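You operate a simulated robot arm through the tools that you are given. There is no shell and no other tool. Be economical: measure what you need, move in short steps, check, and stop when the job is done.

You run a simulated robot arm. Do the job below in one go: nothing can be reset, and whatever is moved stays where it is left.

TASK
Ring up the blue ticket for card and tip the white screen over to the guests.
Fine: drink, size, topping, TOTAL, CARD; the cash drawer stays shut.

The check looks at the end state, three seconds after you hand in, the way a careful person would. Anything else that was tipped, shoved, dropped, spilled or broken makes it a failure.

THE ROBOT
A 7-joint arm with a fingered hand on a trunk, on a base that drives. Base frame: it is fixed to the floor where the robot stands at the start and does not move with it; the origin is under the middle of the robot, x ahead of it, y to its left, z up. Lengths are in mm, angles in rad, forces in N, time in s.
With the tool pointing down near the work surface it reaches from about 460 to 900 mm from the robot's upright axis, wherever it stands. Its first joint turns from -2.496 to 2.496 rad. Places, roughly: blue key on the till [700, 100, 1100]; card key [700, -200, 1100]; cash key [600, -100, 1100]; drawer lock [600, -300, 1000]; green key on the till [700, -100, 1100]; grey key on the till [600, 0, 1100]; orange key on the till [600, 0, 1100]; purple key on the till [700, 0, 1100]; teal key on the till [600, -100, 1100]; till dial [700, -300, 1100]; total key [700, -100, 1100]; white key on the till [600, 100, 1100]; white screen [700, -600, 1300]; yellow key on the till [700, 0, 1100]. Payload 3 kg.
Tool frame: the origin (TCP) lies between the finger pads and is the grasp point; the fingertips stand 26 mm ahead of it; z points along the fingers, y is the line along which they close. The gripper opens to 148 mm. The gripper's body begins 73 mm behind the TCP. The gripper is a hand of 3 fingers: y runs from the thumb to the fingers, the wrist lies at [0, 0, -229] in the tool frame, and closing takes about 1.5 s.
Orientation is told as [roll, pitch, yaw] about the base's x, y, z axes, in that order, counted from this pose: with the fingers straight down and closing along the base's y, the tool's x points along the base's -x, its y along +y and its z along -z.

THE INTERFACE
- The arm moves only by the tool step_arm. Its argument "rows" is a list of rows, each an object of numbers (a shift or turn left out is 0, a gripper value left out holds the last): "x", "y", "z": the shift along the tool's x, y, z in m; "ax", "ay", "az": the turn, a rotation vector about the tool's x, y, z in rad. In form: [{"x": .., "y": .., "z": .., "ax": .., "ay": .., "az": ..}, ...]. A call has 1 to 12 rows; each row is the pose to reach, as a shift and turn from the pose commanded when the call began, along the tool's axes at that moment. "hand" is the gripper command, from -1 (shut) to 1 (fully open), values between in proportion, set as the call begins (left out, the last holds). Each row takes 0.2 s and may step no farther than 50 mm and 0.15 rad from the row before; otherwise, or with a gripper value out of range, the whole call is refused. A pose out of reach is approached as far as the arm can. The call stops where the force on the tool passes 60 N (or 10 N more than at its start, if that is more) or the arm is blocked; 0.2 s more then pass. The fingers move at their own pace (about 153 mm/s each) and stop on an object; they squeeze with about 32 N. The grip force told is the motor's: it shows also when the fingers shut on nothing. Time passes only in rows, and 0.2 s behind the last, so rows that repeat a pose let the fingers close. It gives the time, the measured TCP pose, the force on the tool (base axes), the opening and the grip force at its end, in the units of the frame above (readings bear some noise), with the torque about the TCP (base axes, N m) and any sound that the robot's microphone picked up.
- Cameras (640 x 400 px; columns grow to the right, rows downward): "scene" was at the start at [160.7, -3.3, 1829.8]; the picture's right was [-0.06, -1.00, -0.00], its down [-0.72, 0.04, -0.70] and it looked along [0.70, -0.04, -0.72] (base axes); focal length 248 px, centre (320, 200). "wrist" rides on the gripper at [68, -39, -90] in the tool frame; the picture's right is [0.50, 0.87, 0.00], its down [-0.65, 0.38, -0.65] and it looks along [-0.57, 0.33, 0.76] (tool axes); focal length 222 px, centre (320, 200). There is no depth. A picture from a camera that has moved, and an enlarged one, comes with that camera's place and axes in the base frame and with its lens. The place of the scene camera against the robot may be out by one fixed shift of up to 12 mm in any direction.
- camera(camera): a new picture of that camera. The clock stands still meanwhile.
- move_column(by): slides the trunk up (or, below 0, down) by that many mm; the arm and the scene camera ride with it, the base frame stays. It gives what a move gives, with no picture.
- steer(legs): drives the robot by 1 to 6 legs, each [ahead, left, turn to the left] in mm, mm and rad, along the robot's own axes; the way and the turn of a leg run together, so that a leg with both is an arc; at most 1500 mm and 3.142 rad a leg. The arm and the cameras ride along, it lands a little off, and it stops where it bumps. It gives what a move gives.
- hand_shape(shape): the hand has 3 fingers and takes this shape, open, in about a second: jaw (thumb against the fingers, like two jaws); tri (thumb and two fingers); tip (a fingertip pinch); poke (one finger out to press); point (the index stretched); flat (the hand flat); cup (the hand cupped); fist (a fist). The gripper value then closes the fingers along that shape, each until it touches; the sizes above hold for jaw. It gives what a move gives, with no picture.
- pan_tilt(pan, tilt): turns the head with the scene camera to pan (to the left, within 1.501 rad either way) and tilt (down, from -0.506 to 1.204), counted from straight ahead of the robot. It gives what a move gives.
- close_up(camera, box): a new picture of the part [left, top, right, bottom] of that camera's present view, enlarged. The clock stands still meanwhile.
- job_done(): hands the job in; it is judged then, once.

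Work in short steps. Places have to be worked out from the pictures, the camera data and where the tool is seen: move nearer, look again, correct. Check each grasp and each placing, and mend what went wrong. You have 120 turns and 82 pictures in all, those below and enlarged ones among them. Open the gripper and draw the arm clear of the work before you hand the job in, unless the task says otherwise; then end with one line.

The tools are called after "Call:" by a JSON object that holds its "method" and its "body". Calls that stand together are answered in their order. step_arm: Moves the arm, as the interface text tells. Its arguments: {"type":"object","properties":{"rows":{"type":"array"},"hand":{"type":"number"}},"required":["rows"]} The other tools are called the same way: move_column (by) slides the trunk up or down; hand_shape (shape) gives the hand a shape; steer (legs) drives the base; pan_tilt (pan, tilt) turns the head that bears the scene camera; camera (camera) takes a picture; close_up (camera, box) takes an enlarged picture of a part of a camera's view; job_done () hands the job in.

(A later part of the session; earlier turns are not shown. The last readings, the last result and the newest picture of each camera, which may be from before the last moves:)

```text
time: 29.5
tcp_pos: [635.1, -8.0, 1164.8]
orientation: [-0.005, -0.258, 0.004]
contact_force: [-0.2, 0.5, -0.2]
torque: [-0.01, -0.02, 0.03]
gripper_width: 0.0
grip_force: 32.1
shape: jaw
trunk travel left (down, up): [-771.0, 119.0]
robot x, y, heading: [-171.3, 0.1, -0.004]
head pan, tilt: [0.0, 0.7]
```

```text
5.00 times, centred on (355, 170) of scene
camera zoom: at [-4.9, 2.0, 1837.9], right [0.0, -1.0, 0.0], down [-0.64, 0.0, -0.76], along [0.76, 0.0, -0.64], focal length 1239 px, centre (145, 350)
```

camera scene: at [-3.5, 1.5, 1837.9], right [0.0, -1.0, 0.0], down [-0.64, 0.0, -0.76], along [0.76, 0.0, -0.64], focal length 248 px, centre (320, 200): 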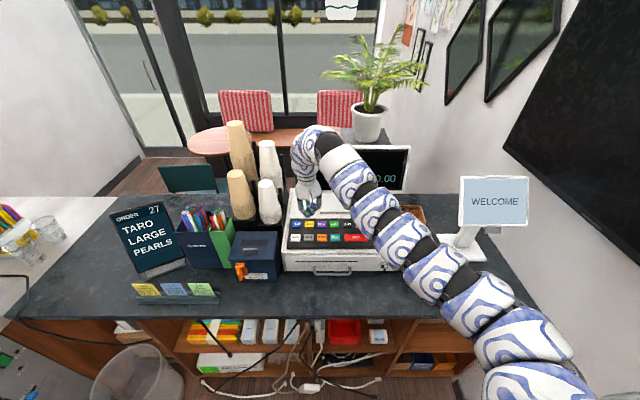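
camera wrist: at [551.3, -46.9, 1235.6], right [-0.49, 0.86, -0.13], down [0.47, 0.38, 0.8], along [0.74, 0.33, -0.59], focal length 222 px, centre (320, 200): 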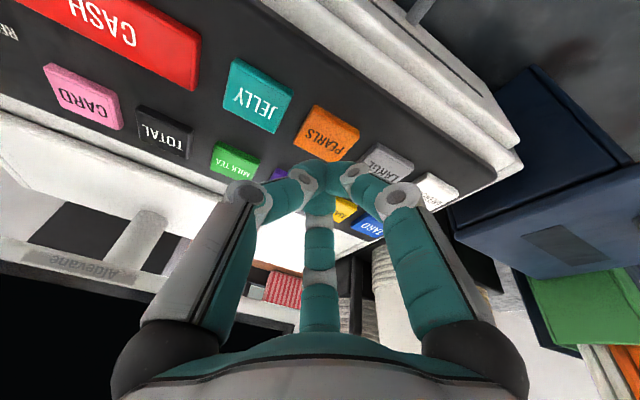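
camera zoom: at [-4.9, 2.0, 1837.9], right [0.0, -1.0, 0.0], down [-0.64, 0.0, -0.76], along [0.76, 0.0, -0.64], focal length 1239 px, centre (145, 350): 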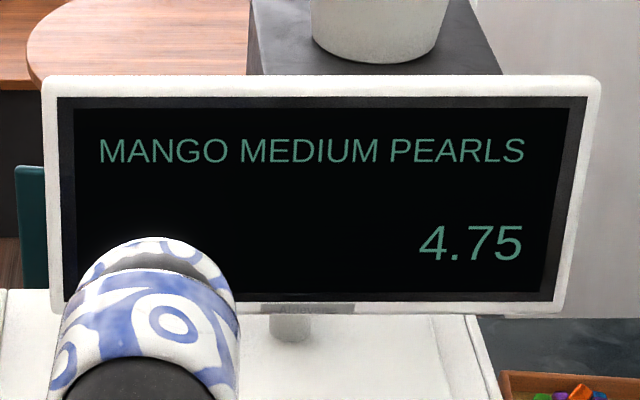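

All three items registered (4.75). Now over to TOTAL at about (708,-114).

Call:
{"method": "step_arm", "body": {"rows": [{"x": -0.017, "y": -0.027, "z": 0.0}, {"x": -0.034, "y": -0.053, "z": 0.001}, {"x": -0.05, "y": -0.08, "z": 0.002}, {"x": -0.067, "y": -0.106, "z": 0.002}, {"x": -0.067, "y": -0.106, "z": 0.002}], "hand": -1}}

Call:
{"method": "camera", "body": {"camera": "wrist"}}

```text
time: 30.7
tcp_pos: [701.7, -112.9, 1181.4]
orientation: [-0.003, -0.26, 0.005]
contact_force: [0.7, 0.5, -0.1]
torque: [0.05, -0.02, -0.03]
gripper_width: 0.3
grip_force: 31.8
shape: jaw
trunk travel left (down, up): [-771.0, 119.0]
robot x, y, heading: [-169.3, -1.2, 0.0]
head pan, tilt: [0.0, 0.7]
```

```text
45 pictures are left
camera wrist: at [613.6, -151.5, 1252.5], right [-0.49, 0.86, -0.13], down [0.46, 0.38, 0.8], along [0.74, 0.33, -0.59], focal length 222 px, centre (320, 200)
```

wrist: 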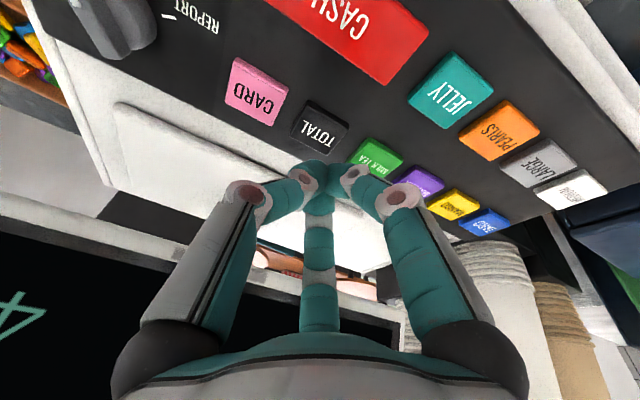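

TOTAL sits at about (709,-117); I press there.

Call:
{"method": "step_arm", "body": {"rows": [{"x": 0.006, "y": -0.004, "z": 0.023}, {"x": 0.0095, "y": -0.004, "z": 0.037}, {"x": 0.011, "y": -0.004, "z": 0.042}, {"x": 0.012, "y": -0.004, "z": 0.045}, {"x": 0.0125, "y": -0.004, "z": 0.047}], "hand": -1}}

Call:
{"method": "step_arm", "body": {"rows": [{"x": -0.005, "z": -0.02}, {"x": -0.01, "z": -0.04}], "hand": -1}}

Call:
{"method": "camera", "body": {"camera": "scene"}}

```text
time: 31.9
tcp_pos: [702.4, -117.3, 1132.3]
orientation: [-0.004, -0.259, 0.006]
contact_force: [1.1, 0.5, 1.9]
torque: [0.0, -0.02, -0.04]
gripper_width: 0.1
grip_force: 32.1
shape: jaw
trunk travel left (down, up): [-771.0, 119.0]
robot x, y, heading: [-166.9, -1.2, -0.001]
head pan, tilt: [0.0, 0.7]
heard: click
```

```text
time: 32.5
tcp_pos: [700.6, -116.6, 1173.6]
orientation: [-0.005, -0.257, 0.004]
contact_force: [-0.1, 0.2, -0.7]
torque: [0.01, 0.01, -0.02]
gripper_width: 0.1
grip_force: 32.0
shape: jaw
trunk travel left (down, up): [-771.0, 119.0]
robot x, y, heading: [-170.5, -1.9, -0.002]
head pan, tilt: [0.0, 0.7]
```

```text
44 pictures are left
camera scene: at [-4.7, 2.5, 1838.0], right [0.0, -1.0, 0.0], down [-0.64, 0.0, -0.76], along [0.76, 0.0, -0.64], focal length 248 px, centre (320, 200)
```

scene: 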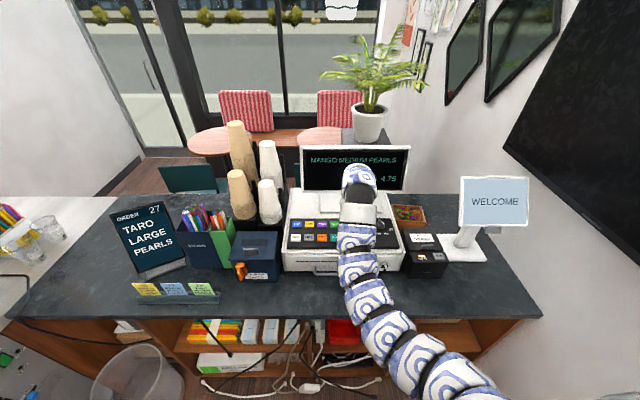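

I read the display in close-up to be sure TOTAL was taken.

Call:
{"method": "close_up", "body": {"camera": "scene", "box": [300, 140, 410, 200]}}

Call:
{"method": "camera", "body": {"camera": "wrist"}}

```text
5.82 times, centred on (355, 170) of scene
camera zoom: at [-4.7, 2.5, 1838.0], right [0.0, -1.0, 0.0], down [-0.64, 0.0, -0.76], along [0.76, 0.0, -0.64], focal length 1441 px, centre (116, 374)
```

zoom: 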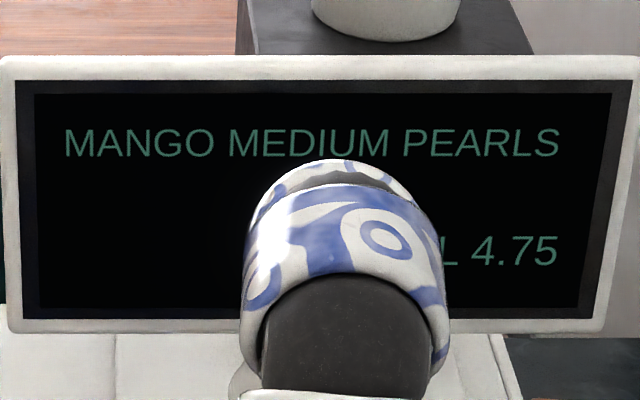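

```text
42 pictures are left
camera wrist: at [611.9, -154.9, 1243.1], right [-0.49, 0.86, -0.13], down [0.47, 0.38, 0.8], along [0.74, 0.33, -0.59], focal length 222 px, centre (320, 200)
```

wrist: 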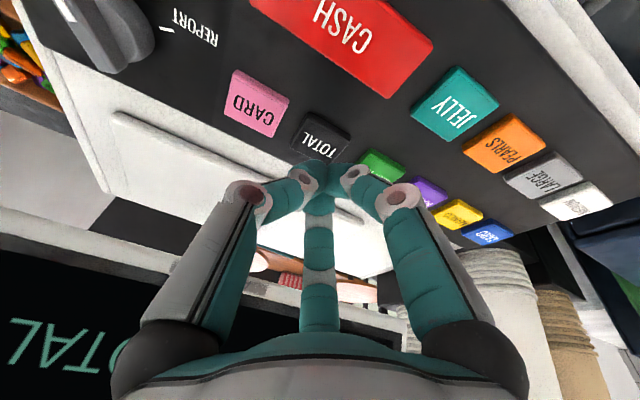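

"TOTAL 4.75" is shown. CARD is at about (708,-167); I move 51 mm right and check.

Call:
{"method": "step_arm", "body": {"rows": [{"y": -0.026}, {"y": -0.051}, {"y": -0.051}], "hand": -1}}

Call:
{"method": "camera", "body": {"camera": "wrist"}}

```text
time: 33.3
tcp_pos: [699.6, -170.1, 1174.0]
orientation: [-0.004, -0.259, 0.005]
contact_force: [0.3, 0.2, 0.0]
torque: [0.01, -0.01, -0.04]
gripper_width: 0.0
grip_force: 32.1
shape: jaw
trunk travel left (down, up): [-771.0, 119.0]
robot x, y, heading: [-166.2, -2.5, 0.001]
head pan, tilt: [0.0, 0.7]
```

```text
41 pictures are left
camera wrist: at [611.8, -209.1, 1243.9], right [-0.49, 0.86, -0.13], down [0.46, 0.38, 0.8], along [0.74, 0.33, -0.59], focal length 222 px, centre (320, 200)
```

wrist: 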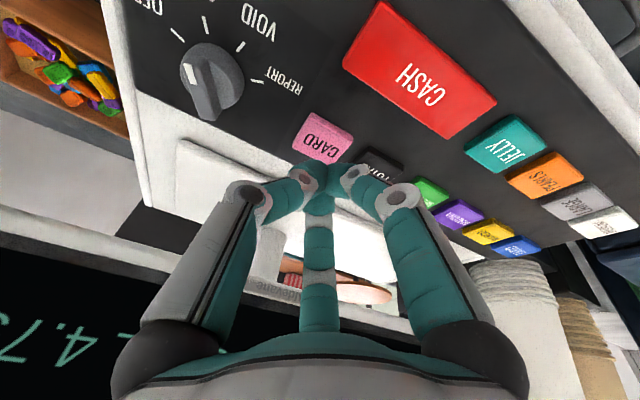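

Tip is over CARD. Press.

Call:
{"method": "step_arm", "body": {"rows": [{"x": 0.004, "y": -0.001, "z": 0.017}, {"x": 0.0075, "y": -0.001, "z": 0.03}, {"x": 0.009, "y": -0.001, "z": 0.035}, {"x": 0.0095, "y": -0.001, "z": 0.038}, {"x": 0.0105, "y": -0.001, "z": 0.04}], "hand": -1}}

Call:
{"method": "step_arm", "body": {"rows": [{"x": -0.005, "z": -0.02}, {"x": -0.01, "z": -0.04}, {"x": -0.02, "z": -0.08}], "hand": -1}}

Call:
{"method": "close_up", "body": {"camera": "scene", "box": [280, 140, 420, 280]}}

```text
time: 34.5
tcp_pos: [702.6, -170.2, 1134.3]
orientation: [-0.003, -0.261, 0.005]
contact_force: [0.4, 0.3, 1.9]
torque: [-0.01, -0.01, 0.05]
gripper_width: 0.0
grip_force: 31.4
shape: jaw
trunk travel left (down, up): [-771.0, 119.0]
robot x, y, heading: [-171.1, -1.4, -0.004]
head pan, tilt: [0.0, 0.7]
heard: click
```

```text
time: 35.3
tcp_pos: [700.6, -170.4, 1214.6]
orientation: [-0.006, -0.258, 0.008]
contact_force: [0.3, -0.2, -0.7]
torque: [0.02, 0.0, 0.02]
gripper_width: 0.2
grip_force: 32.2
shape: jaw
trunk travel left (down, up): [-771.0, 119.0]
robot x, y, heading: [-168.3, -2.8, -0.002]
head pan, tilt: [0.0, 0.7]
```

```text
2.86 times, centred on (350, 210) of scene
camera zoom: at [-5.5, 2.0, 1838.1], right [0.0, -1.0, 0.0], down [-0.64, 0.0, -0.77], along [0.77, 0.0, -0.64], focal length 708 px, centre (234, 171)
```

zoom: 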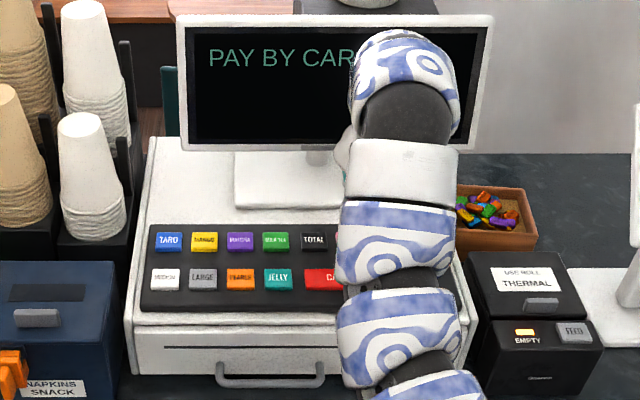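

"PAY BY CARD", drawer shut. Now I study the white screen and its stand.

Call:
{"method": "close_up", "body": {"camera": "scene", "box": [420, 150, 560, 290]}}

Call:
{"method": "pan_tilt", "body": {"pan": -0.7, "tilt": 0.6}}

Call:
{"method": "camera", "body": {"camera": "scene"}}

```text
2.86 times, centred on (490, 220) of scene
camera zoom: at [-5.5, 2.0, 1838.1], right [0.0, -1.0, 0.0], down [-0.64, 0.0, -0.77], along [0.77, 0.0, -0.64], focal length 708 px, centre (-166, 143)
```

zoom: 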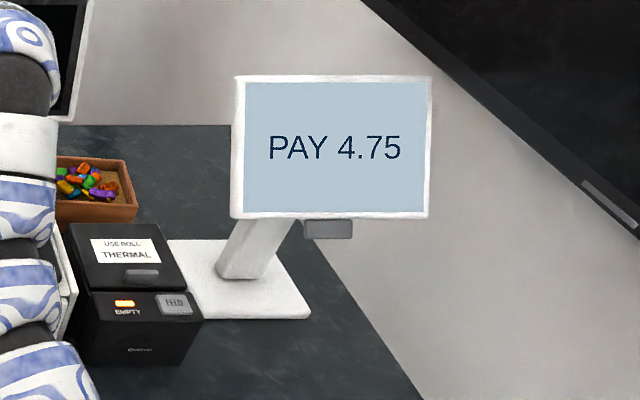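

```text
time: 36.4
tcp_pos: [701.2, -170.7, 1213.0]
orientation: [-0.004, -0.259, 0.005]
contact_force: [-0.1, -0.2, 0.5]
torque: [0.03, 0.04, 0.0]
gripper_width: 0.3
grip_force: 32.0
shape: jaw
trunk travel left (down, up): [-771.0, 119.0]
robot x, y, heading: [-170.3, -2.3, -0.001]
head pan, tilt: [-0.7, 0.6]
```

```text
38 pictures are left
camera scene: at [-22.2, -54.9, 1846.7], right [-0.64, -0.76, 0.0], down [-0.43, 0.36, -0.82], along [0.63, -0.53, -0.57], focal length 248 px, centre (320, 200)
```

scene: 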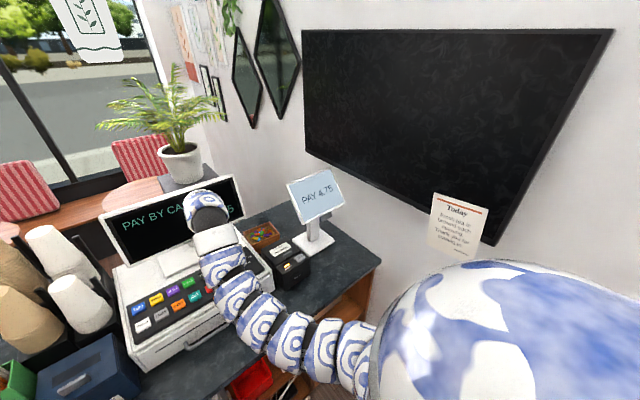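

It shows PAY 4.75. By triangulation its top edge is near x 735, z 1323, bottom edge near x 632, z 1177, y from -512 to -760. I zoom to find the hinge and the grey tab.

Call:
{"method": "close_up", "body": {"camera": "scene", "box": [270, 155, 370, 265]}}

```text
3.64 times, centred on (320, 210) of scene
camera zoom: at [-22.2, -54.9, 1846.7], right [-0.64, -0.76, 0.0], down [-0.43, 0.36, -0.82], along [0.63, -0.53, -0.57], focal length 901 px, centre (320, 164)
```

zoom: 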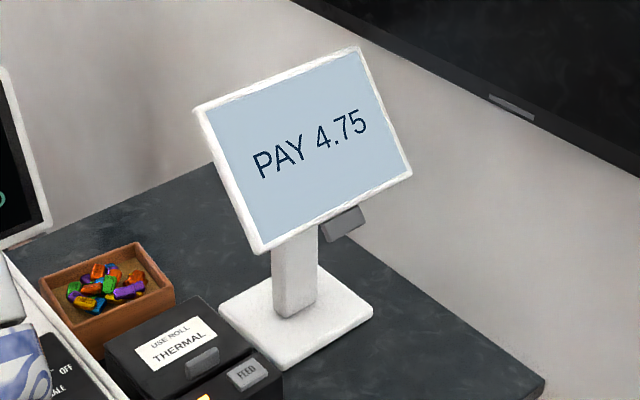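

I need a side view. I drive back and to the right, so the screen comes within reach, with the arm clear of everything.

Call:
{"method": "steer", "body": {"legs": [[-260, 0, 0], [0, -250, 0]]}}

Call:
{"method": "pan_tilt", "body": {"pan": -0.4, "tilt": 0.55}}

Call:
{"method": "camera", "body": {"camera": "scene"}}

```text
time: 39.6
tcp_pos: [438.1, -415.7, 1213.1]
orientation: [-0.003, -0.259, 0.002]
contact_force: [0.8, 0.3, -0.2]
torque: [0.03, -0.02, 0.0]
gripper_width: 0.2
grip_force: 31.5
shape: jaw
trunk travel left (down, up): [-771.0, 119.0]
robot x, y, heading: [-433.3, -237.1, -0.001]
head pan, tilt: [-0.7, 0.6]
```

```text
time: 40.4
tcp_pos: [437.6, -414.5, 1214.2]
orientation: [-0.004, -0.258, 0.004]
contact_force: [0.4, 0.6, 0.3]
torque: [0.01, -0.01, 0.0]
gripper_width: 0.1
grip_force: 31.8
shape: jaw
trunk travel left (down, up): [-771.0, 119.0]
robot x, y, heading: [-435.4, -243.9, -0.001]
head pan, tilt: [-0.4, 0.55]
```

```text
36 pictures are left
camera scene: at [-270.7, -275.5, 1851.2], right [-0.39, -0.92, 0.0], down [-0.48, 0.21, -0.85], along [0.78, -0.34, -0.52], focal length 248 px, centre (320, 200)
```

scene: 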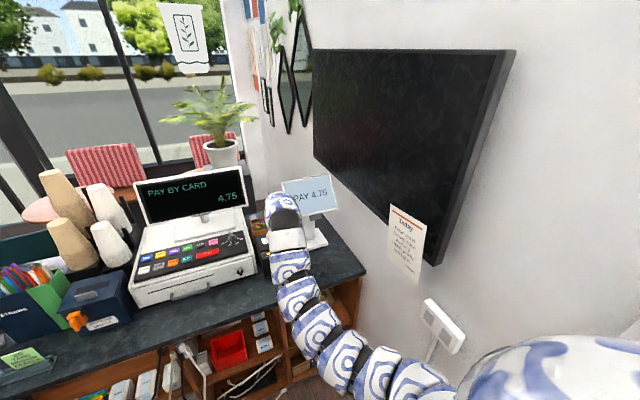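

I turn the hand about its axis so the wrist camera looks toward the screen's side.

Call:
{"method": "step_arm", "body": {"rows": [{"az": 0.14}, {"az": 0.28}, {"az": 0.42}, {"az": 0.56}, {"az": 0.7}, {"az": 0.84}, {"az": 0.98}, {"az": 1.12}, {"az": 1.12}], "hand": -1}}

Call:
{"method": "camera", "body": {"camera": "wrist"}}

```text
time: 42.4
tcp_pos: [437.3, -414.2, 1213.5]
orientation: [0.233, -0.115, -1.133]
contact_force: [0.4, 0.1, 0.7]
torque: [0.01, 0.0, -0.01]
gripper_width: 0.0
grip_force: 31.8
shape: jaw
trunk travel left (down, up): [-771.0, 119.0]
robot x, y, heading: [-432.2, -240.1, -0.002]
head pan, tilt: [-0.4, 0.55]
```

```text
35 pictures are left
camera wrist: at [353.0, -369.6, 1285.2], right [0.54, 0.83, 0.14], down [0.44, -0.42, 0.79], along [0.72, -0.37, -0.59], focal length 222 px, centre (320, 200)
```

wrist: 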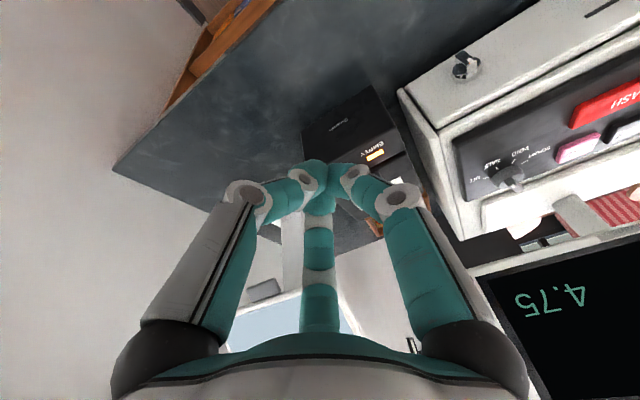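

The view from here is hidden by the hand. The stand is centred at y≈-636 with the hinge behind the panel's middle, so pressing down on the top rim should tip it over. I turn the hand back to simple axes and then place it at y≈-636, still well in front of the counter items.

Call:
{"method": "step_arm", "body": {"rows": [{"az": -0.14}, {"az": -0.28}, {"az": -0.42}, {"az": -0.56}, {"az": -0.7}, {"az": -0.84}, {"az": -0.98}, {"az": -1.12}, {"az": -1.12}], "hand": -1}}

Call:
{"method": "step_arm", "body": {"rows": [{"x": 0.01, "y": -0.035, "z": -0.03}, {"x": 0.02, "y": -0.065, "z": -0.06}, {"x": 0.025, "y": -0.095, "z": -0.09}, {"x": 0.03, "y": -0.125, "z": -0.12}, {"x": 0.035, "y": -0.155, "z": -0.145}, {"x": 0.04, "y": -0.19, "z": -0.17}, {"x": 0.04, "y": -0.22, "z": -0.17}], "hand": -1}}

```text
time: 44.4
tcp_pos: [438.1, -414.6, 1214.8]
orientation: [-0.007, -0.259, 0.007]
contact_force: [-0.6, 0.4, 1.0]
torque: [0.02, 0.0, -0.02]
gripper_width: 0.0
grip_force: 32.0
shape: jaw
trunk travel left (down, up): [-771.0, 119.0]
robot x, y, heading: [-429.9, -244.5, -0.003]
head pan, tilt: [-0.4, 0.55]
```

```text
time: 46.0
tcp_pos: [421.9, -615.1, 1245.6]
orientation: [-0.004, -0.26, 0.002]
contact_force: [0.4, -0.5, -0.1]
torque: [0.05, 0.0, 0.01]
gripper_width: 0.0
grip_force: 32.4
shape: jaw
out of reach, approached as far as the arm can: row 1, 2, 3, 4, 5, 6, 7
trunk travel left (down, up): [-771.0, 119.0]
robot x, y, heading: [-430.6, -240.2, -0.001]
head pan, tilt: [-0.4, 0.55]
```

The far radius limits height, so I raise the trunk and pull the hand in a little while lifting.

Call:
{"method": "move_column", "body": {"by": 112}}

Call:
{"method": "step_arm", "body": {"rows": [{"x": 0.035, "z": -0.005}, {"x": 0.07, "y": -0.01, "z": -0.01}, {"x": 0.08, "y": -0.02, "z": -0.05}, {"x": 0.08, "y": -0.02, "z": -0.09}], "hand": -1}}

```text
time: 47.5
tcp_pos: [421.3, -612.5, 1357.2]
orientation: [-0.004, -0.258, 0.004]
contact_force: [-1.0, 0.2, 0.1]
torque: [-0.03, -0.03, 0.01]
gripper_width: 0.0
grip_force: 31.7
shape: jaw
trunk travel left (down, up): [-883.0, 7.0]
robot x, y, heading: [-428.5, -242.5, -0.004]
head pan, tilt: [-0.4, 0.55]
```

```text
time: 48.5
tcp_pos: [406.1, -625.9, 1334.4]
orientation: [-0.003, -0.26, 0.003]
contact_force: [0.4, 0.3, -0.5]
torque: [0.0, 0.0, 0.01]
gripper_width: 0.0
grip_force: 32.3
shape: jaw
out of reach, approached as far as the arm can: row 1, 2, 3, 4
trunk travel left (down, up): [-883.0, 7.0]
robot x, y, heading: [-433.3, -243.1, 0.0]
head pan, tilt: [-0.4, 0.55]
```

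Still limited; I try a pure pull toward the robot.

Call:
{"method": "step_arm", "body": {"rows": [{"x": 0.029, "z": -0.008}, {"x": 0.058, "z": -0.016}, {"x": 0.087, "z": -0.024}], "hand": -1}}

Call:
{"method": "camera", "body": {"camera": "scene"}}

```text
time: 49.3
tcp_pos: [317.6, -621.5, 1289.2]
orientation: [-0.042, -0.263, 0.032]
contact_force: [-1.9, 1.0, 3.2]
torque: [-0.04, -0.2, -0.02]
gripper_width: 0.1
grip_force: 31.4
shape: jaw
out of reach, approached as far as the arm can: row 1, 2, 3
trunk travel left (down, up): [-883.0, 7.0]
robot x, y, heading: [-435.2, -240.8, -0.0]
head pan, tilt: [-0.4, 0.55]
```

```text
34 pictures are left
camera scene: at [-270.8, -273.0, 1963.0], right [-0.39, -0.92, 0.0], down [-0.48, 0.2, -0.85], along [0.78, -0.34, -0.52], focal length 248 px, centre (320, 200)
```

scene: 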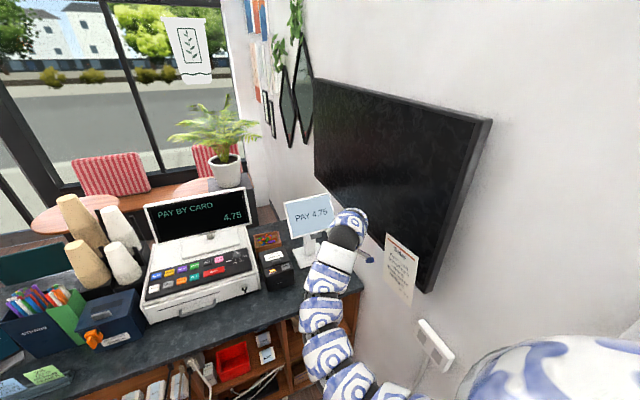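

The arm dislikes pointing right while the hand faces ahead. Better: return the arm to its good relative pose and turn the base toward the screen.

Call:
{"method": "step_arm", "body": {"rows": [{"x": -0.04}, {"x": -0.075, "y": 0.025}, {"x": -0.105, "y": 0.06, "z": -0.002}, {"x": -0.127, "y": 0.1, "z": -0.005}, {"x": -0.127, "y": 0.14, "z": -0.005}, {"x": -0.127, "y": 0.175, "z": -0.005}, {"x": -0.127, "y": 0.206, "z": -0.005}, {"x": -0.127, "y": 0.206, "z": -0.005}], "hand": -1}}

Call:
{"method": "step_arm", "body": {"rows": [{"z": -0.03}, {"x": -0.01, "z": -0.06}, {"x": -0.015, "z": -0.09}], "hand": -1}}

```text
time: 51.1
tcp_pos: [431.6, -422.2, 1333.2]
orientation: [-0.003, -0.259, 0.001]
contact_force: [-0.3, -0.2, -0.4]
torque: [0.0, 0.05, -0.01]
gripper_width: 0.0
grip_force: 32.1
shape: jaw
out of reach, approached as far as the arm can: row 1
trunk travel left (down, up): [-883.0, 7.0]
robot x, y, heading: [-430.5, -242.5, -0.008]
head pan, tilt: [-0.4, 0.55]
```

```text
time: 51.9
tcp_pos: [455.5, -420.3, 1405.7]
orientation: [-0.005, -0.261, 0.004]
contact_force: [0.0, -0.2, 0.0]
torque: [-0.01, -0.01, -0.04]
gripper_width: 0.1
grip_force: 32.1
shape: jaw
out of reach, approached as far as the arm can: row 1, 2, 3
trunk travel left (down, up): [-883.0, 7.0]
robot x, y, heading: [-436.2, -238.3, -0.005]
head pan, tilt: [-0.4, 0.55]
```

TCP is at 1406, above the rim. I turn the base 0.25 to the right, which swings the tip to y≈-636, still 300 mm before the screen.

Call:
{"method": "steer", "body": {"legs": [[0, 0, -0.25]]}}

Call:
{"method": "pan_tilt", "body": {"pan": -0.2, "tilt": 0.6}}

Call:
{"method": "camera", "body": {"camera": "scene"}}

```text
time: 53.1
tcp_pos: [382.1, -640.0, 1406.0]
orientation: [-0.003, -0.259, -0.251]
contact_force: [-0.2, 0.0, -1.5]
torque: [0.05, 0.01, 0.02]
gripper_width: 0.0
grip_force: 32.3
shape: jaw
trunk travel left (down, up): [-883.0, 7.0]
robot x, y, heading: [-431.8, -244.7, -0.255]
head pan, tilt: [-0.4, 0.55]
```

```text
time: 53.9
tcp_pos: [382.7, -638.2, 1404.6]
orientation: [-0.006, -0.26, -0.253]
contact_force: [-0.8, -1.1, 0.2]
torque: [0.0, 0.01, -0.03]
gripper_width: 0.0
grip_force: 32.0
shape: jaw
trunk travel left (down, up): [-883.0, 7.0]
robot x, y, heading: [-433.6, -243.0, -0.26]
head pan, tilt: [-0.201, 0.6]
```

```text
33 pictures are left
camera scene: at [-276.6, -299.4, 1958.7], right [-0.44, -0.9, 0.0], down [-0.51, 0.25, -0.83], along [0.74, -0.37, -0.56], focal length 248 px, centre (320, 200)
```

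scene: 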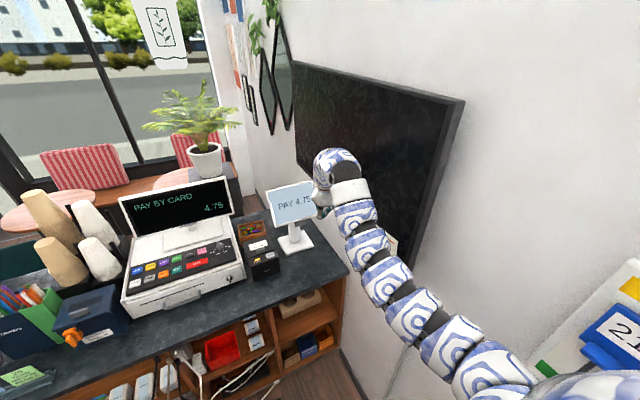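

I drive toward the screen, first most of the way.

Call:
{"method": "steer", "body": {"legs": [[232, 65, 0]]}}

Call:
{"method": "camera", "body": {"camera": "scene"}}

Call:
{"method": "camera", "body": {"camera": "wrist"}}

```text
time: 54.7
tcp_pos: [391.9, -641.6, 1405.8]
orientation: [-0.004, -0.26, -0.258]
contact_force: [0.4, 0.8, -0.3]
torque: [-0.04, 0.02, 0.01]
gripper_width: 0.1
grip_force: 32.0
shape: jaw
trunk travel left (down, up): [-883.0, 7.0]
robot x, y, heading: [-425.8, -237.0, -0.266]
head pan, tilt: [-0.201, 0.6]
stopped in leg 1: the robot was blocked; the commanded pose is now the measured one
```

```text
32 pictures are left
camera scene: at [-264.6, -297.8, 1958.5], right [-0.45, -0.89, 0.0], down [-0.51, 0.25, -0.82], along [0.74, -0.37, -0.57], focal length 248 px, centre (320, 200)
```

scene: 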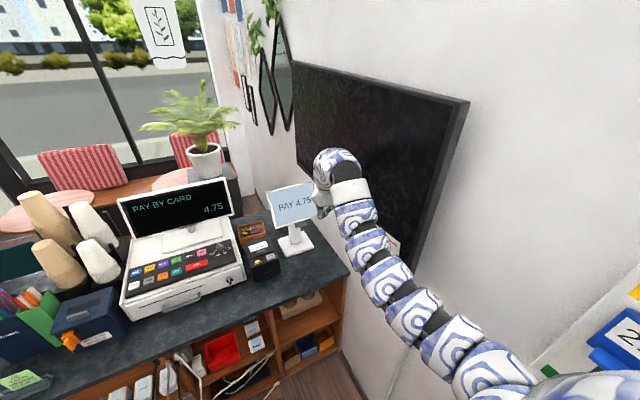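

```text
31 pictures are left
camera wrist: at [297.0, -655.3, 1474.8], right [-0.25, 0.96, -0.13], down [0.55, 0.25, 0.8], along [0.8, 0.12, -0.59], focal length 222 px, centre (320, 200)
```

wrist: 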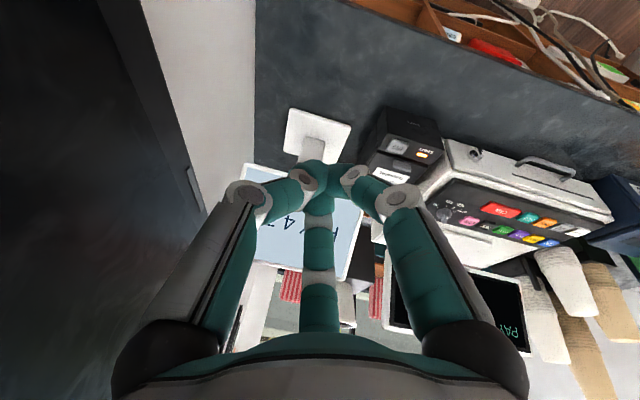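

The base was blocked: the TV face comes out to about y≈-720 just beside the hand. I drive left, away from it, and will work on the screen's left part of the rim (y≈-545).

Call:
{"method": "steer", "body": {"legs": [[-30, 95, 0]]}}

Call:
{"method": "camera", "body": {"camera": "scene"}}

```text
time: 55.8
tcp_pos: [387.2, -537.1, 1406.4]
orientation: [-0.006, -0.261, -0.254]
contact_force: [0.5, 1.0, -0.3]
torque: [-0.05, -0.02, 0.02]
gripper_width: 0.1
grip_force: 32.2
shape: jaw
trunk travel left (down, up): [-883.0, 7.0]
robot x, y, heading: [-428.7, -139.2, -0.257]
head pan, tilt: [-0.201, 0.6]
```

```text
30 pictures are left
camera scene: at [-270.9, -194.6, 1958.7], right [-0.44, -0.9, 0.0], down [-0.51, 0.25, -0.83], along [0.74, -0.37, -0.56], focal length 248 px, centre (320, 200)
```

scene: 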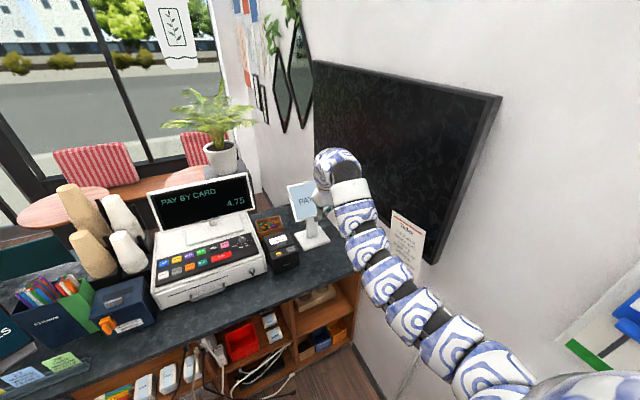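

The TV face is at about y -770 and now well clear. I drive forward again.

Call:
{"method": "steer", "body": {"legs": [[232, 62, 0]]}}

Call:
{"method": "camera", "body": {"camera": "scene"}}

```text
time: 57.6
tcp_pos: [617.6, -544.6, 1404.1]
orientation: [-0.004, -0.261, -0.261]
contact_force: [0.6, 0.1, -0.5]
torque: [0.03, 0.02, 0.0]
gripper_width: 0.2
grip_force: 31.7
shape: jaw
trunk travel left (down, up): [-883.0, 7.0]
robot x, y, heading: [-195.3, -136.1, -0.27]
head pan, tilt: [-0.201, 0.6]
```

```text
29 pictures are left
camera scene: at [-36.4, -198.4, 1958.5], right [-0.45, -0.89, 0.0], down [-0.51, 0.25, -0.82], along [0.74, -0.37, -0.57], focal length 248 px, centre (320, 200)
```

scene: 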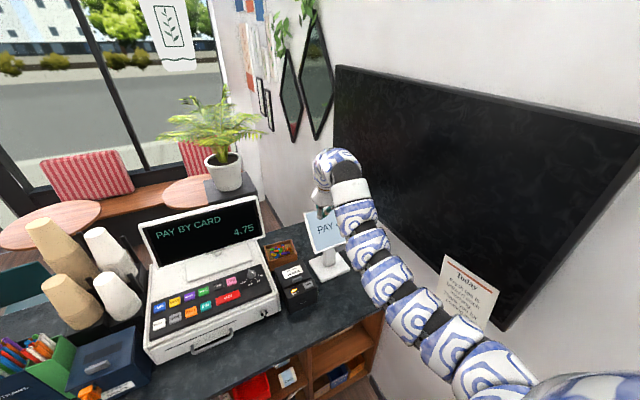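

Good. Tip at about (624,-546,1379). I check with the wrist camera and a close-up.

Call:
{"method": "camera", "body": {"camera": "wrist"}}

Call:
{"method": "close_up", "body": {"camera": "scene", "box": [270, 130, 390, 300]}}

```text
28 pictures are left
camera wrist: at [523.7, -558.1, 1474.8], right [-0.24, 0.96, -0.13], down [0.55, 0.25, 0.8], along [0.8, 0.12, -0.59], focal length 222 px, centre (320, 200)
```

wrist: 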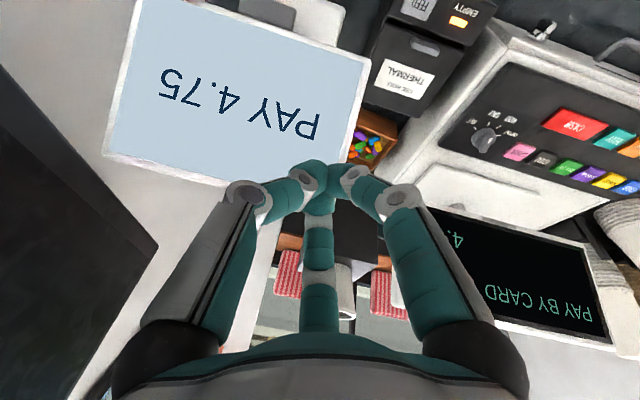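

```text
2.35 times, centred on (330, 215) of scene
camera zoom: at [-36.4, -198.4, 1958.5], right [-0.45, -0.89, 0.0], down [-0.51, 0.25, -0.82], along [0.74, -0.37, -0.57], focal length 583 px, centre (296, 165)
```

zoom: 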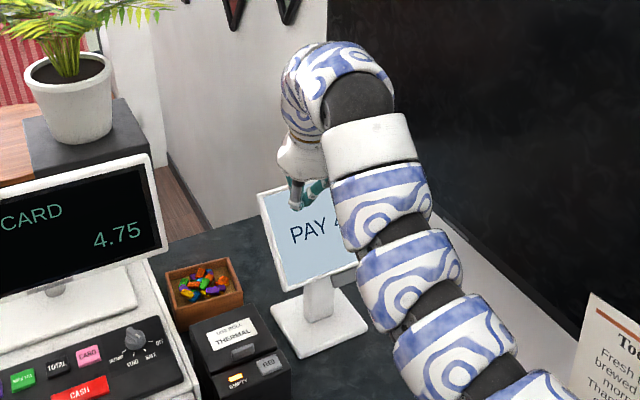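

The top rim lies around x 720–735, z≈1325. I drive 100 mm more so the tip is just above the rim.

Call:
{"method": "steer", "body": {"legs": [[100, 28, 0]]}}

Call:
{"method": "camera", "body": {"camera": "wrist"}}

Call:
{"method": "camera", "body": {"camera": "scene"}}

```text
time: 58.7
tcp_pos: [724.0, -544.5, 1403.5]
orientation: [-0.006, -0.259, -0.26]
contact_force: [-0.2, 0.2, 0.0]
torque: [-0.02, 0.04, 0.0]
gripper_width: 0.0
grip_force: 31.8
shape: jaw
trunk travel left (down, up): [-883.0, 7.0]
robot x, y, heading: [-89.2, -139.1, -0.264]
head pan, tilt: [-0.201, 0.6]
```

```text
26 pictures are left
camera wrist: at [629.2, -558.0, 1474.7], right [-0.24, 0.96, -0.13], down [0.55, 0.25, 0.8], along [0.8, 0.12, -0.59], focal length 222 px, centre (320, 200)
```

wrist: 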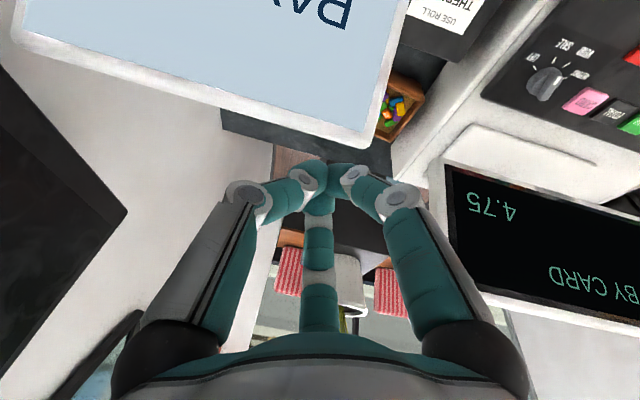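

```text
25 pictures are left
camera scene: at [69.0, -198.6, 1958.5], right [-0.45, -0.89, 0.0], down [-0.51, 0.25, -0.82], along [0.74, -0.37, -0.57], focal length 248 px, centre (320, 200)
```

scene: 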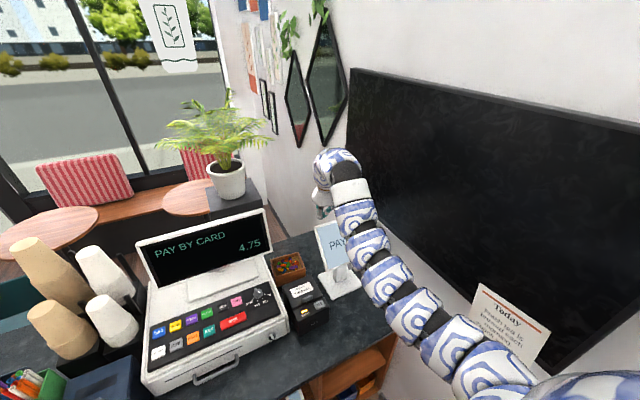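

Rim at y -546 is near (741, z 1323). Moving along the fingers brings the tip right onto it; I go down in small rows to feel contact.

Call:
{"method": "step_arm", "body": {"rows": [{"z": 0.03}, {"z": 0.045}, {"z": 0.05}, {"z": 0.055}, {"z": 0.06}], "hand": -1}}

Call:
{"method": "camera", "body": {"camera": "wrist"}}

```text
time: 59.9
tcp_pos: [743.7, -548.0, 1355.3]
orientation: [-0.006, -0.276, -0.26]
contact_force: [7.0, 1.1, 13.9]
torque: [-0.23, 0.05, 0.04]
gripper_width: 0.0
grip_force: 31.6
shape: jaw
trunk travel left (down, up): [-883.0, 7.0]
robot x, y, heading: [-93.7, -138.8, -0.267]
head pan, tilt: [-0.201, 0.6]
stopped in row 5: the force on the tool passed its limit at 66 N (the readings are from after the stop); the commanded pose is now the measured one
```

```text
24 pictures are left
camera wrist: at [646.6, -562.1, 1423.8], right [-0.24, 0.96, -0.14], down [0.53, 0.25, 0.81], along [0.81, 0.12, -0.57], focal length 222 px, centre (320, 200)
```

wrist: 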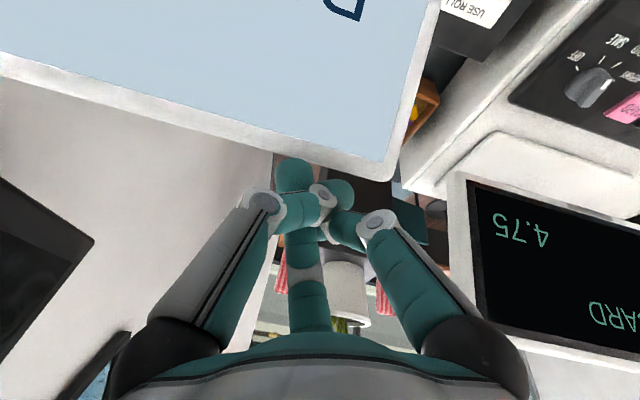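

It pushed hard (66 N) at once, so the rim did not give this way. I lift off and inspect.

Call:
{"method": "step_arm", "body": {"rows": [{"z": -0.02}, {"z": -0.05}], "hand": -1}}

Call:
{"method": "close_up", "body": {"camera": "scene", "box": [260, 180, 400, 310]}}

Call:
{"method": "camera", "body": {"camera": "wrist"}}

```text
time: 60.5
tcp_pos: [727.6, -548.0, 1402.5]
orientation: [-0.006, -0.273, -0.261]
contact_force: [0.3, -0.9, 0.0]
torque: [-0.02, -0.04, -0.02]
gripper_width: 0.1
grip_force: 32.3
shape: jaw
trunk travel left (down, up): [-883.0, 7.0]
robot x, y, heading: [-88.7, -139.6, -0.273]
head pan, tilt: [-0.201, 0.6]
```

```text
3.08 times, centred on (330, 245) of scene
camera zoom: at [66.6, -198.5, 1958.6], right [-0.45, -0.89, 0.0], down [-0.5, 0.25, -0.83], along [0.74, -0.37, -0.56], focal length 762 px, centre (289, 62)
```

zoom: 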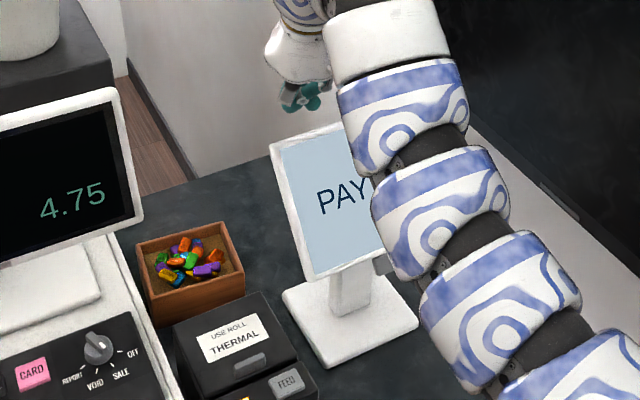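

```text
22 pictures are left
camera wrist: at [631.0, -561.1, 1471.3], right [-0.24, 0.96, -0.14], down [0.54, 0.25, 0.8], along [0.81, 0.12, -0.58], focal length 222 px, centre (320, 200)
```

wrist: 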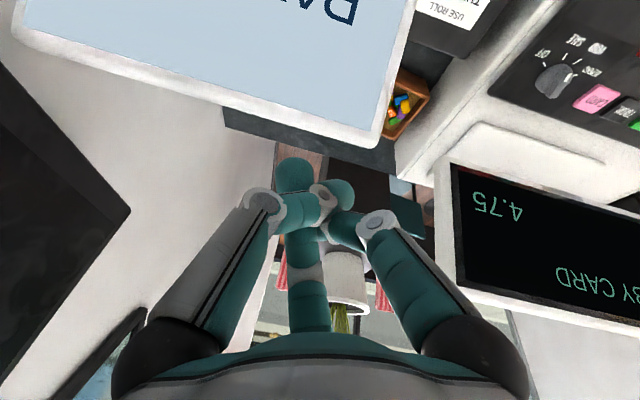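

The force on the tool ran along the panel's plane, i.e. straight through the hinge, so no turning moment. I must push on the face near its top instead, closer to the middle. I shift the base: back 25 and right 52, and re-close the fingers squarely.

Call:
{"method": "steer", "body": {"legs": [[-25, -52, 0]]}}

Call:
{"method": "step_arm", "body": {"rows": [{"z": 0}, {"z": 0}, {"z": 0}], "hand": -0.3}}

Call:
{"method": "step_arm", "body": {"rows": [{"z": 0}, {"z": 0}, {"z": 0}, {"z": 0}], "hand": -1}}

Call:
{"method": "camera", "body": {"camera": "wrist"}}

```text
time: 61.4
tcp_pos: [688.3, -591.5, 1401.8]
orientation: [-0.003, -0.275, -0.261]
contact_force: [-0.4, -0.6, 0.8]
torque: [0.02, -0.03, -0.03]
gripper_width: 0.1
grip_force: 32.3
shape: jaw
trunk travel left (down, up): [-883.0, 7.0]
robot x, y, heading: [-125.6, -180.2, -0.267]
head pan, tilt: [-0.201, 0.6]
```

```text
time: 62.2
tcp_pos: [691.4, -589.5, 1401.1]
orientation: [-0.005, -0.274, -0.261]
contact_force: [0.6, -1.0, 1.2]
torque: [0.0, -0.02, 0.01]
gripper_width: 49.2
grip_force: 0.1
shape: jaw
trunk travel left (down, up): [-883.0, 7.0]
robot x, y, heading: [-126.2, -180.9, -0.263]
head pan, tilt: [-0.201, 0.6]
```

```text
time: 63.2
tcp_pos: [691.0, -590.0, 1403.1]
orientation: [-0.004, -0.273, -0.263]
contact_force: [-0.7, -0.4, -0.4]
torque: [0.0, -0.02, -0.02]
gripper_width: 0.0
grip_force: 31.9
shape: jaw
trunk travel left (down, up): [-883.0, 7.0]
robot x, y, heading: [-128.6, -180.6, -0.265]
head pan, tilt: [-0.201, 0.6]
```

```text
21 pictures are left
camera wrist: at [594.5, -602.9, 1471.0], right [-0.24, 0.96, -0.14], down [0.54, 0.25, 0.8], along [0.81, 0.12, -0.58], focal length 222 px, centre (320, 200)
```

wrist: 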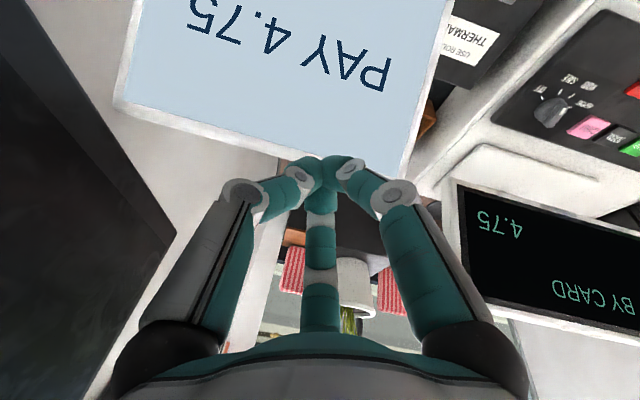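

Screen unchanged, fingers square. I lower the tip in front of the panel's upper part: about (697,-594,1308).

Call:
{"method": "step_arm", "body": {"rows": [{"x": 0.006, "z": 0.022}, {"x": 0.012, "z": 0.044}, {"x": 0.0187, "z": 0.0675}, {"x": 0.0187, "z": 0.0675}], "hand": -1}}

Call:
{"method": "camera", "body": {"camera": "wrist"}}

```text
time: 64.2
tcp_pos: [690.4, -591.1, 1332.6]
orientation: [-0.006, -0.275, -0.261]
contact_force: [-0.7, 0.0, -0.1]
torque: [0.04, -0.02, -0.02]
gripper_width: 0.0
grip_force: 32.0
shape: jaw
trunk travel left (down, up): [-883.0, 7.0]
robot x, y, heading: [-128.5, -180.5, -0.266]
head pan, tilt: [-0.201, 0.6]
```

```text
20 pictures are left
camera wrist: at [593.7, -605.0, 1401.2], right [-0.24, 0.96, -0.14], down [0.54, 0.25, 0.8], along [0.81, 0.12, -0.58], focal length 222 px, centre (320, 200)
```

wrist: 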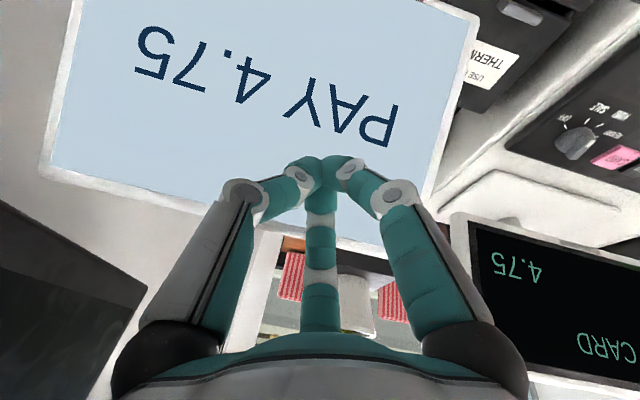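

In front of the face. I push slowly away and slightly down, watching the force.

Call:
{"method": "step_arm", "body": {"rows": [{"x": -0.0102, "y": 0.0031, "z": 0.0066}, {"x": -0.0144, "y": 0.0044, "z": 0.0094}, {"x": -0.0178, "y": 0.0055, "z": 0.0116}, {"x": -0.0212, "y": 0.0065, "z": 0.0138}, {"x": -0.0246, "y": 0.0075, "z": 0.016}], "hand": -1}}

Call:
{"method": "camera", "body": {"camera": "wrist"}}

```text
time: 65.4
tcp_pos: [718.4, -588.2, 1322.0]
orientation: [-0.006, -0.275, -0.261]
contact_force: [-1.7, -0.6, 6.6]
torque: [-0.02, -0.07, 0.02]
gripper_width: 0.1
grip_force: 32.1
shape: jaw
trunk travel left (down, up): [-883.0, 7.0]
robot x, y, heading: [-129.0, -178.8, -0.266]
head pan, tilt: [-0.201, 0.6]
```

```text
19 pictures are left
camera wrist: at [623.0, -602.6, 1391.3], right [-0.24, 0.96, -0.14], down [0.54, 0.25, 0.8], along [0.81, 0.12, -0.58], focal length 222 px, centre (320, 200)
```

wrist: 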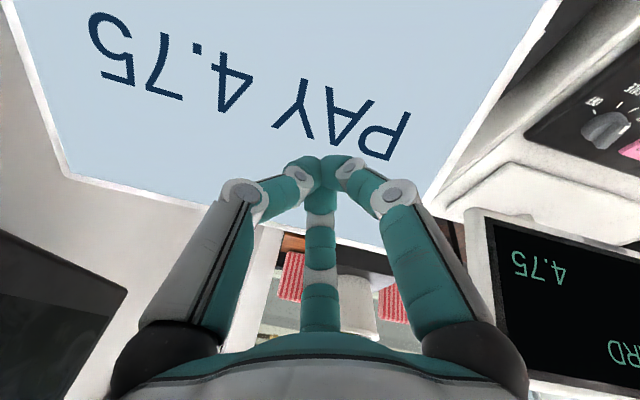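

The panel is turning (force 7 N, now mostly upward, so it is flattening). I continue outward and down.

Call:
{"method": "step_arm", "body": {"rows": [{"x": -0.0103, "y": 0.0033, "z": 0.008}, {"x": -0.0205, "y": 0.0065, "z": 0.016}, {"x": -0.0178, "y": 0.0065, "z": 0.0258}, {"x": -0.0151, "y": 0.0065, "z": 0.0354}, {"x": -0.0138, "y": 0.0065, "z": 0.0402}], "hand": -1}}

Call:
{"method": "camera", "body": {"camera": "wrist"}}

Call:
{"method": "close_up", "body": {"camera": "scene", "box": [250, 160, 400, 310]}}

```text
time: 66.5
tcp_pos: [751.1, -592.0, 1301.0]
orientation: [-0.002, -0.291, -0.262]
contact_force: [9.0, 0.8, 6.7]
torque: [0.1, -0.01, -0.16]
gripper_width: 0.0
grip_force: 32.1
shape: jaw
trunk travel left (down, up): [-883.0, 7.0]
robot x, y, heading: [-126.9, -178.6, -0.266]
head pan, tilt: [-0.201, 0.6]
stopped in row 5: the force on the tool passed its limit at 63 N (the readings are from after the stop); the commanded pose is now the measured one
```

```text
18 pictures are left
camera wrist: at [652.8, -604.5, 1366.2], right [-0.24, 0.96, -0.15], down [0.52, 0.25, 0.81], along [0.82, 0.12, -0.56], focal length 222 px, centre (320, 200)
```

wrist: 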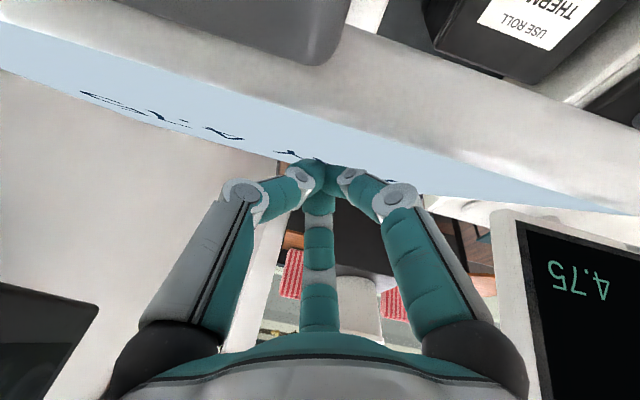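

```text
2.67 times, centred on (325, 235) of scene
camera zoom: at [31.0, -241.0, 1958.2], right [-0.45, -0.89, 0.0], down [-0.51, 0.25, -0.82], along [0.74, -0.37, -0.57], focal length 661 px, centre (307, 107)
```

zoom: 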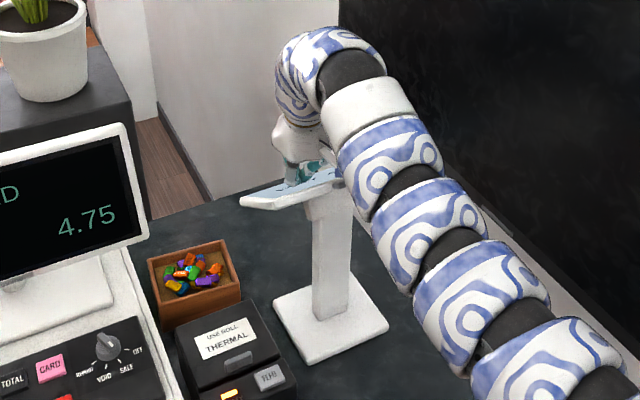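

The panel has gone past flat and now leans to the guests; force rose at the end, maybe the stop. I lift off along the fingers and look at how it rests.

Call:
{"method": "step_arm", "body": {"rows": [{"x": -0.005, "z": -0.02}, {"x": -0.01, "z": -0.04}, {"x": -0.015, "z": -0.07}], "hand": -1}}

Call:
{"method": "close_up", "body": {"camera": "scene", "box": [250, 160, 400, 310]}}

Call:
{"method": "camera", "body": {"camera": "wrist"}}

```text
time: 67.3
tcp_pos: [741.5, -587.1, 1370.2]
orientation: [-0.005, -0.287, -0.263]
contact_force: [-0.3, 0.3, 0.5]
torque: [0.01, -0.03, -0.01]
gripper_width: 0.0
grip_force: 32.2
shape: jaw
trunk travel left (down, up): [-883.0, 7.0]
robot x, y, heading: [-125.1, -180.3, -0.264]
head pan, tilt: [-0.201, 0.6]
```

```text
2.67 times, centred on (325, 235) of scene
camera zoom: at [29.5, -240.6, 1958.7], right [-0.45, -0.89, 0.0], down [-0.5, 0.25, -0.83], along [0.74, -0.37, -0.56], focal length 661 px, centre (307, 107)
```

zoom: 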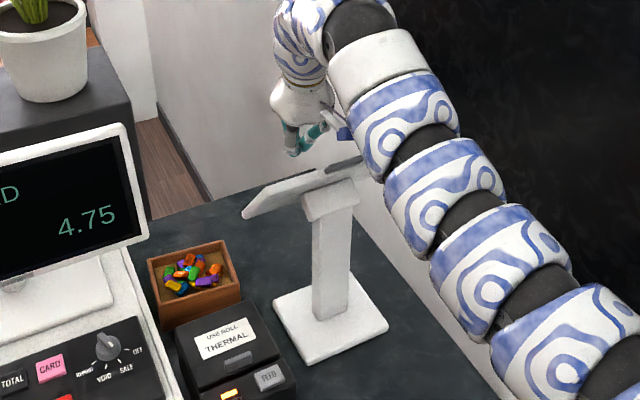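

```text
15 pictures are left
camera wrist: at [643.9, -600.9, 1438.4], right [-0.24, 0.96, -0.15], down [0.53, 0.25, 0.81], along [0.82, 0.12, -0.57], focal length 222 px, centre (320, 200)
```

wrist: 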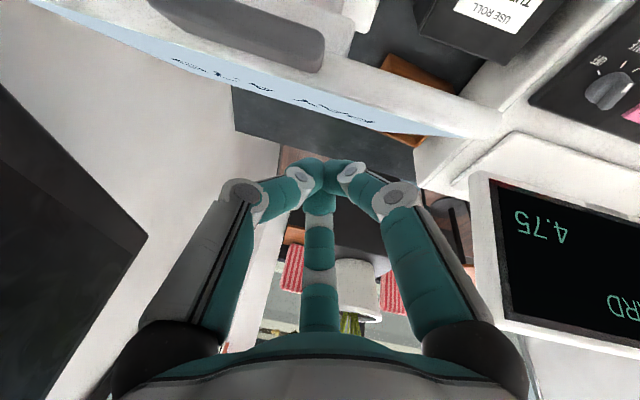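

It now leans to the guests by roughly 50–55°, the mirror of its start. I raise the tip well above the near edge before driving back.

Call:
{"method": "step_arm", "body": {"rows": [{"x": -0.012, "z": -0.035}, {"x": -0.02, "z": -0.065}], "hand": -1}}

Call:
{"method": "camera", "body": {"camera": "wrist"}}

```text
time: 67.9
tcp_pos: [743.7, -589.7, 1440.9]
orientation: [-0.006, -0.289, -0.262]
contact_force: [-0.9, 0.9, 0.2]
torque: [-0.02, -0.03, 0.03]
gripper_width: 0.0
grip_force: 31.4
shape: jaw
trunk travel left (down, up): [-883.0, 7.0]
robot x, y, heading: [-125.1, -182.4, -0.268]
head pan, tilt: [-0.201, 0.6]
```

```text
14 pictures are left
camera wrist: at [646.9, -601.0, 1508.5], right [-0.24, 0.96, -0.15], down [0.53, 0.25, 0.81], along [0.82, 0.12, -0.57], focal length 222 px, centre (320, 200)
```

wrist: 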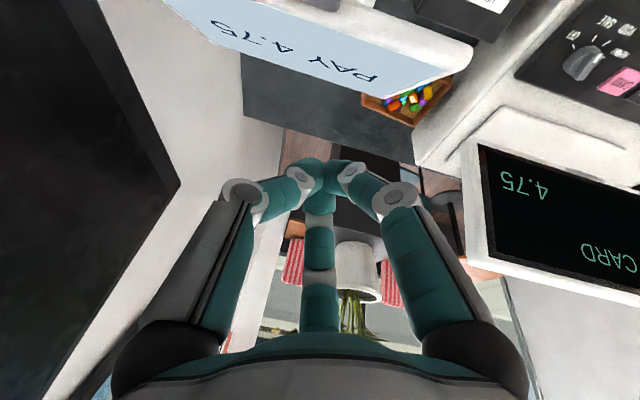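

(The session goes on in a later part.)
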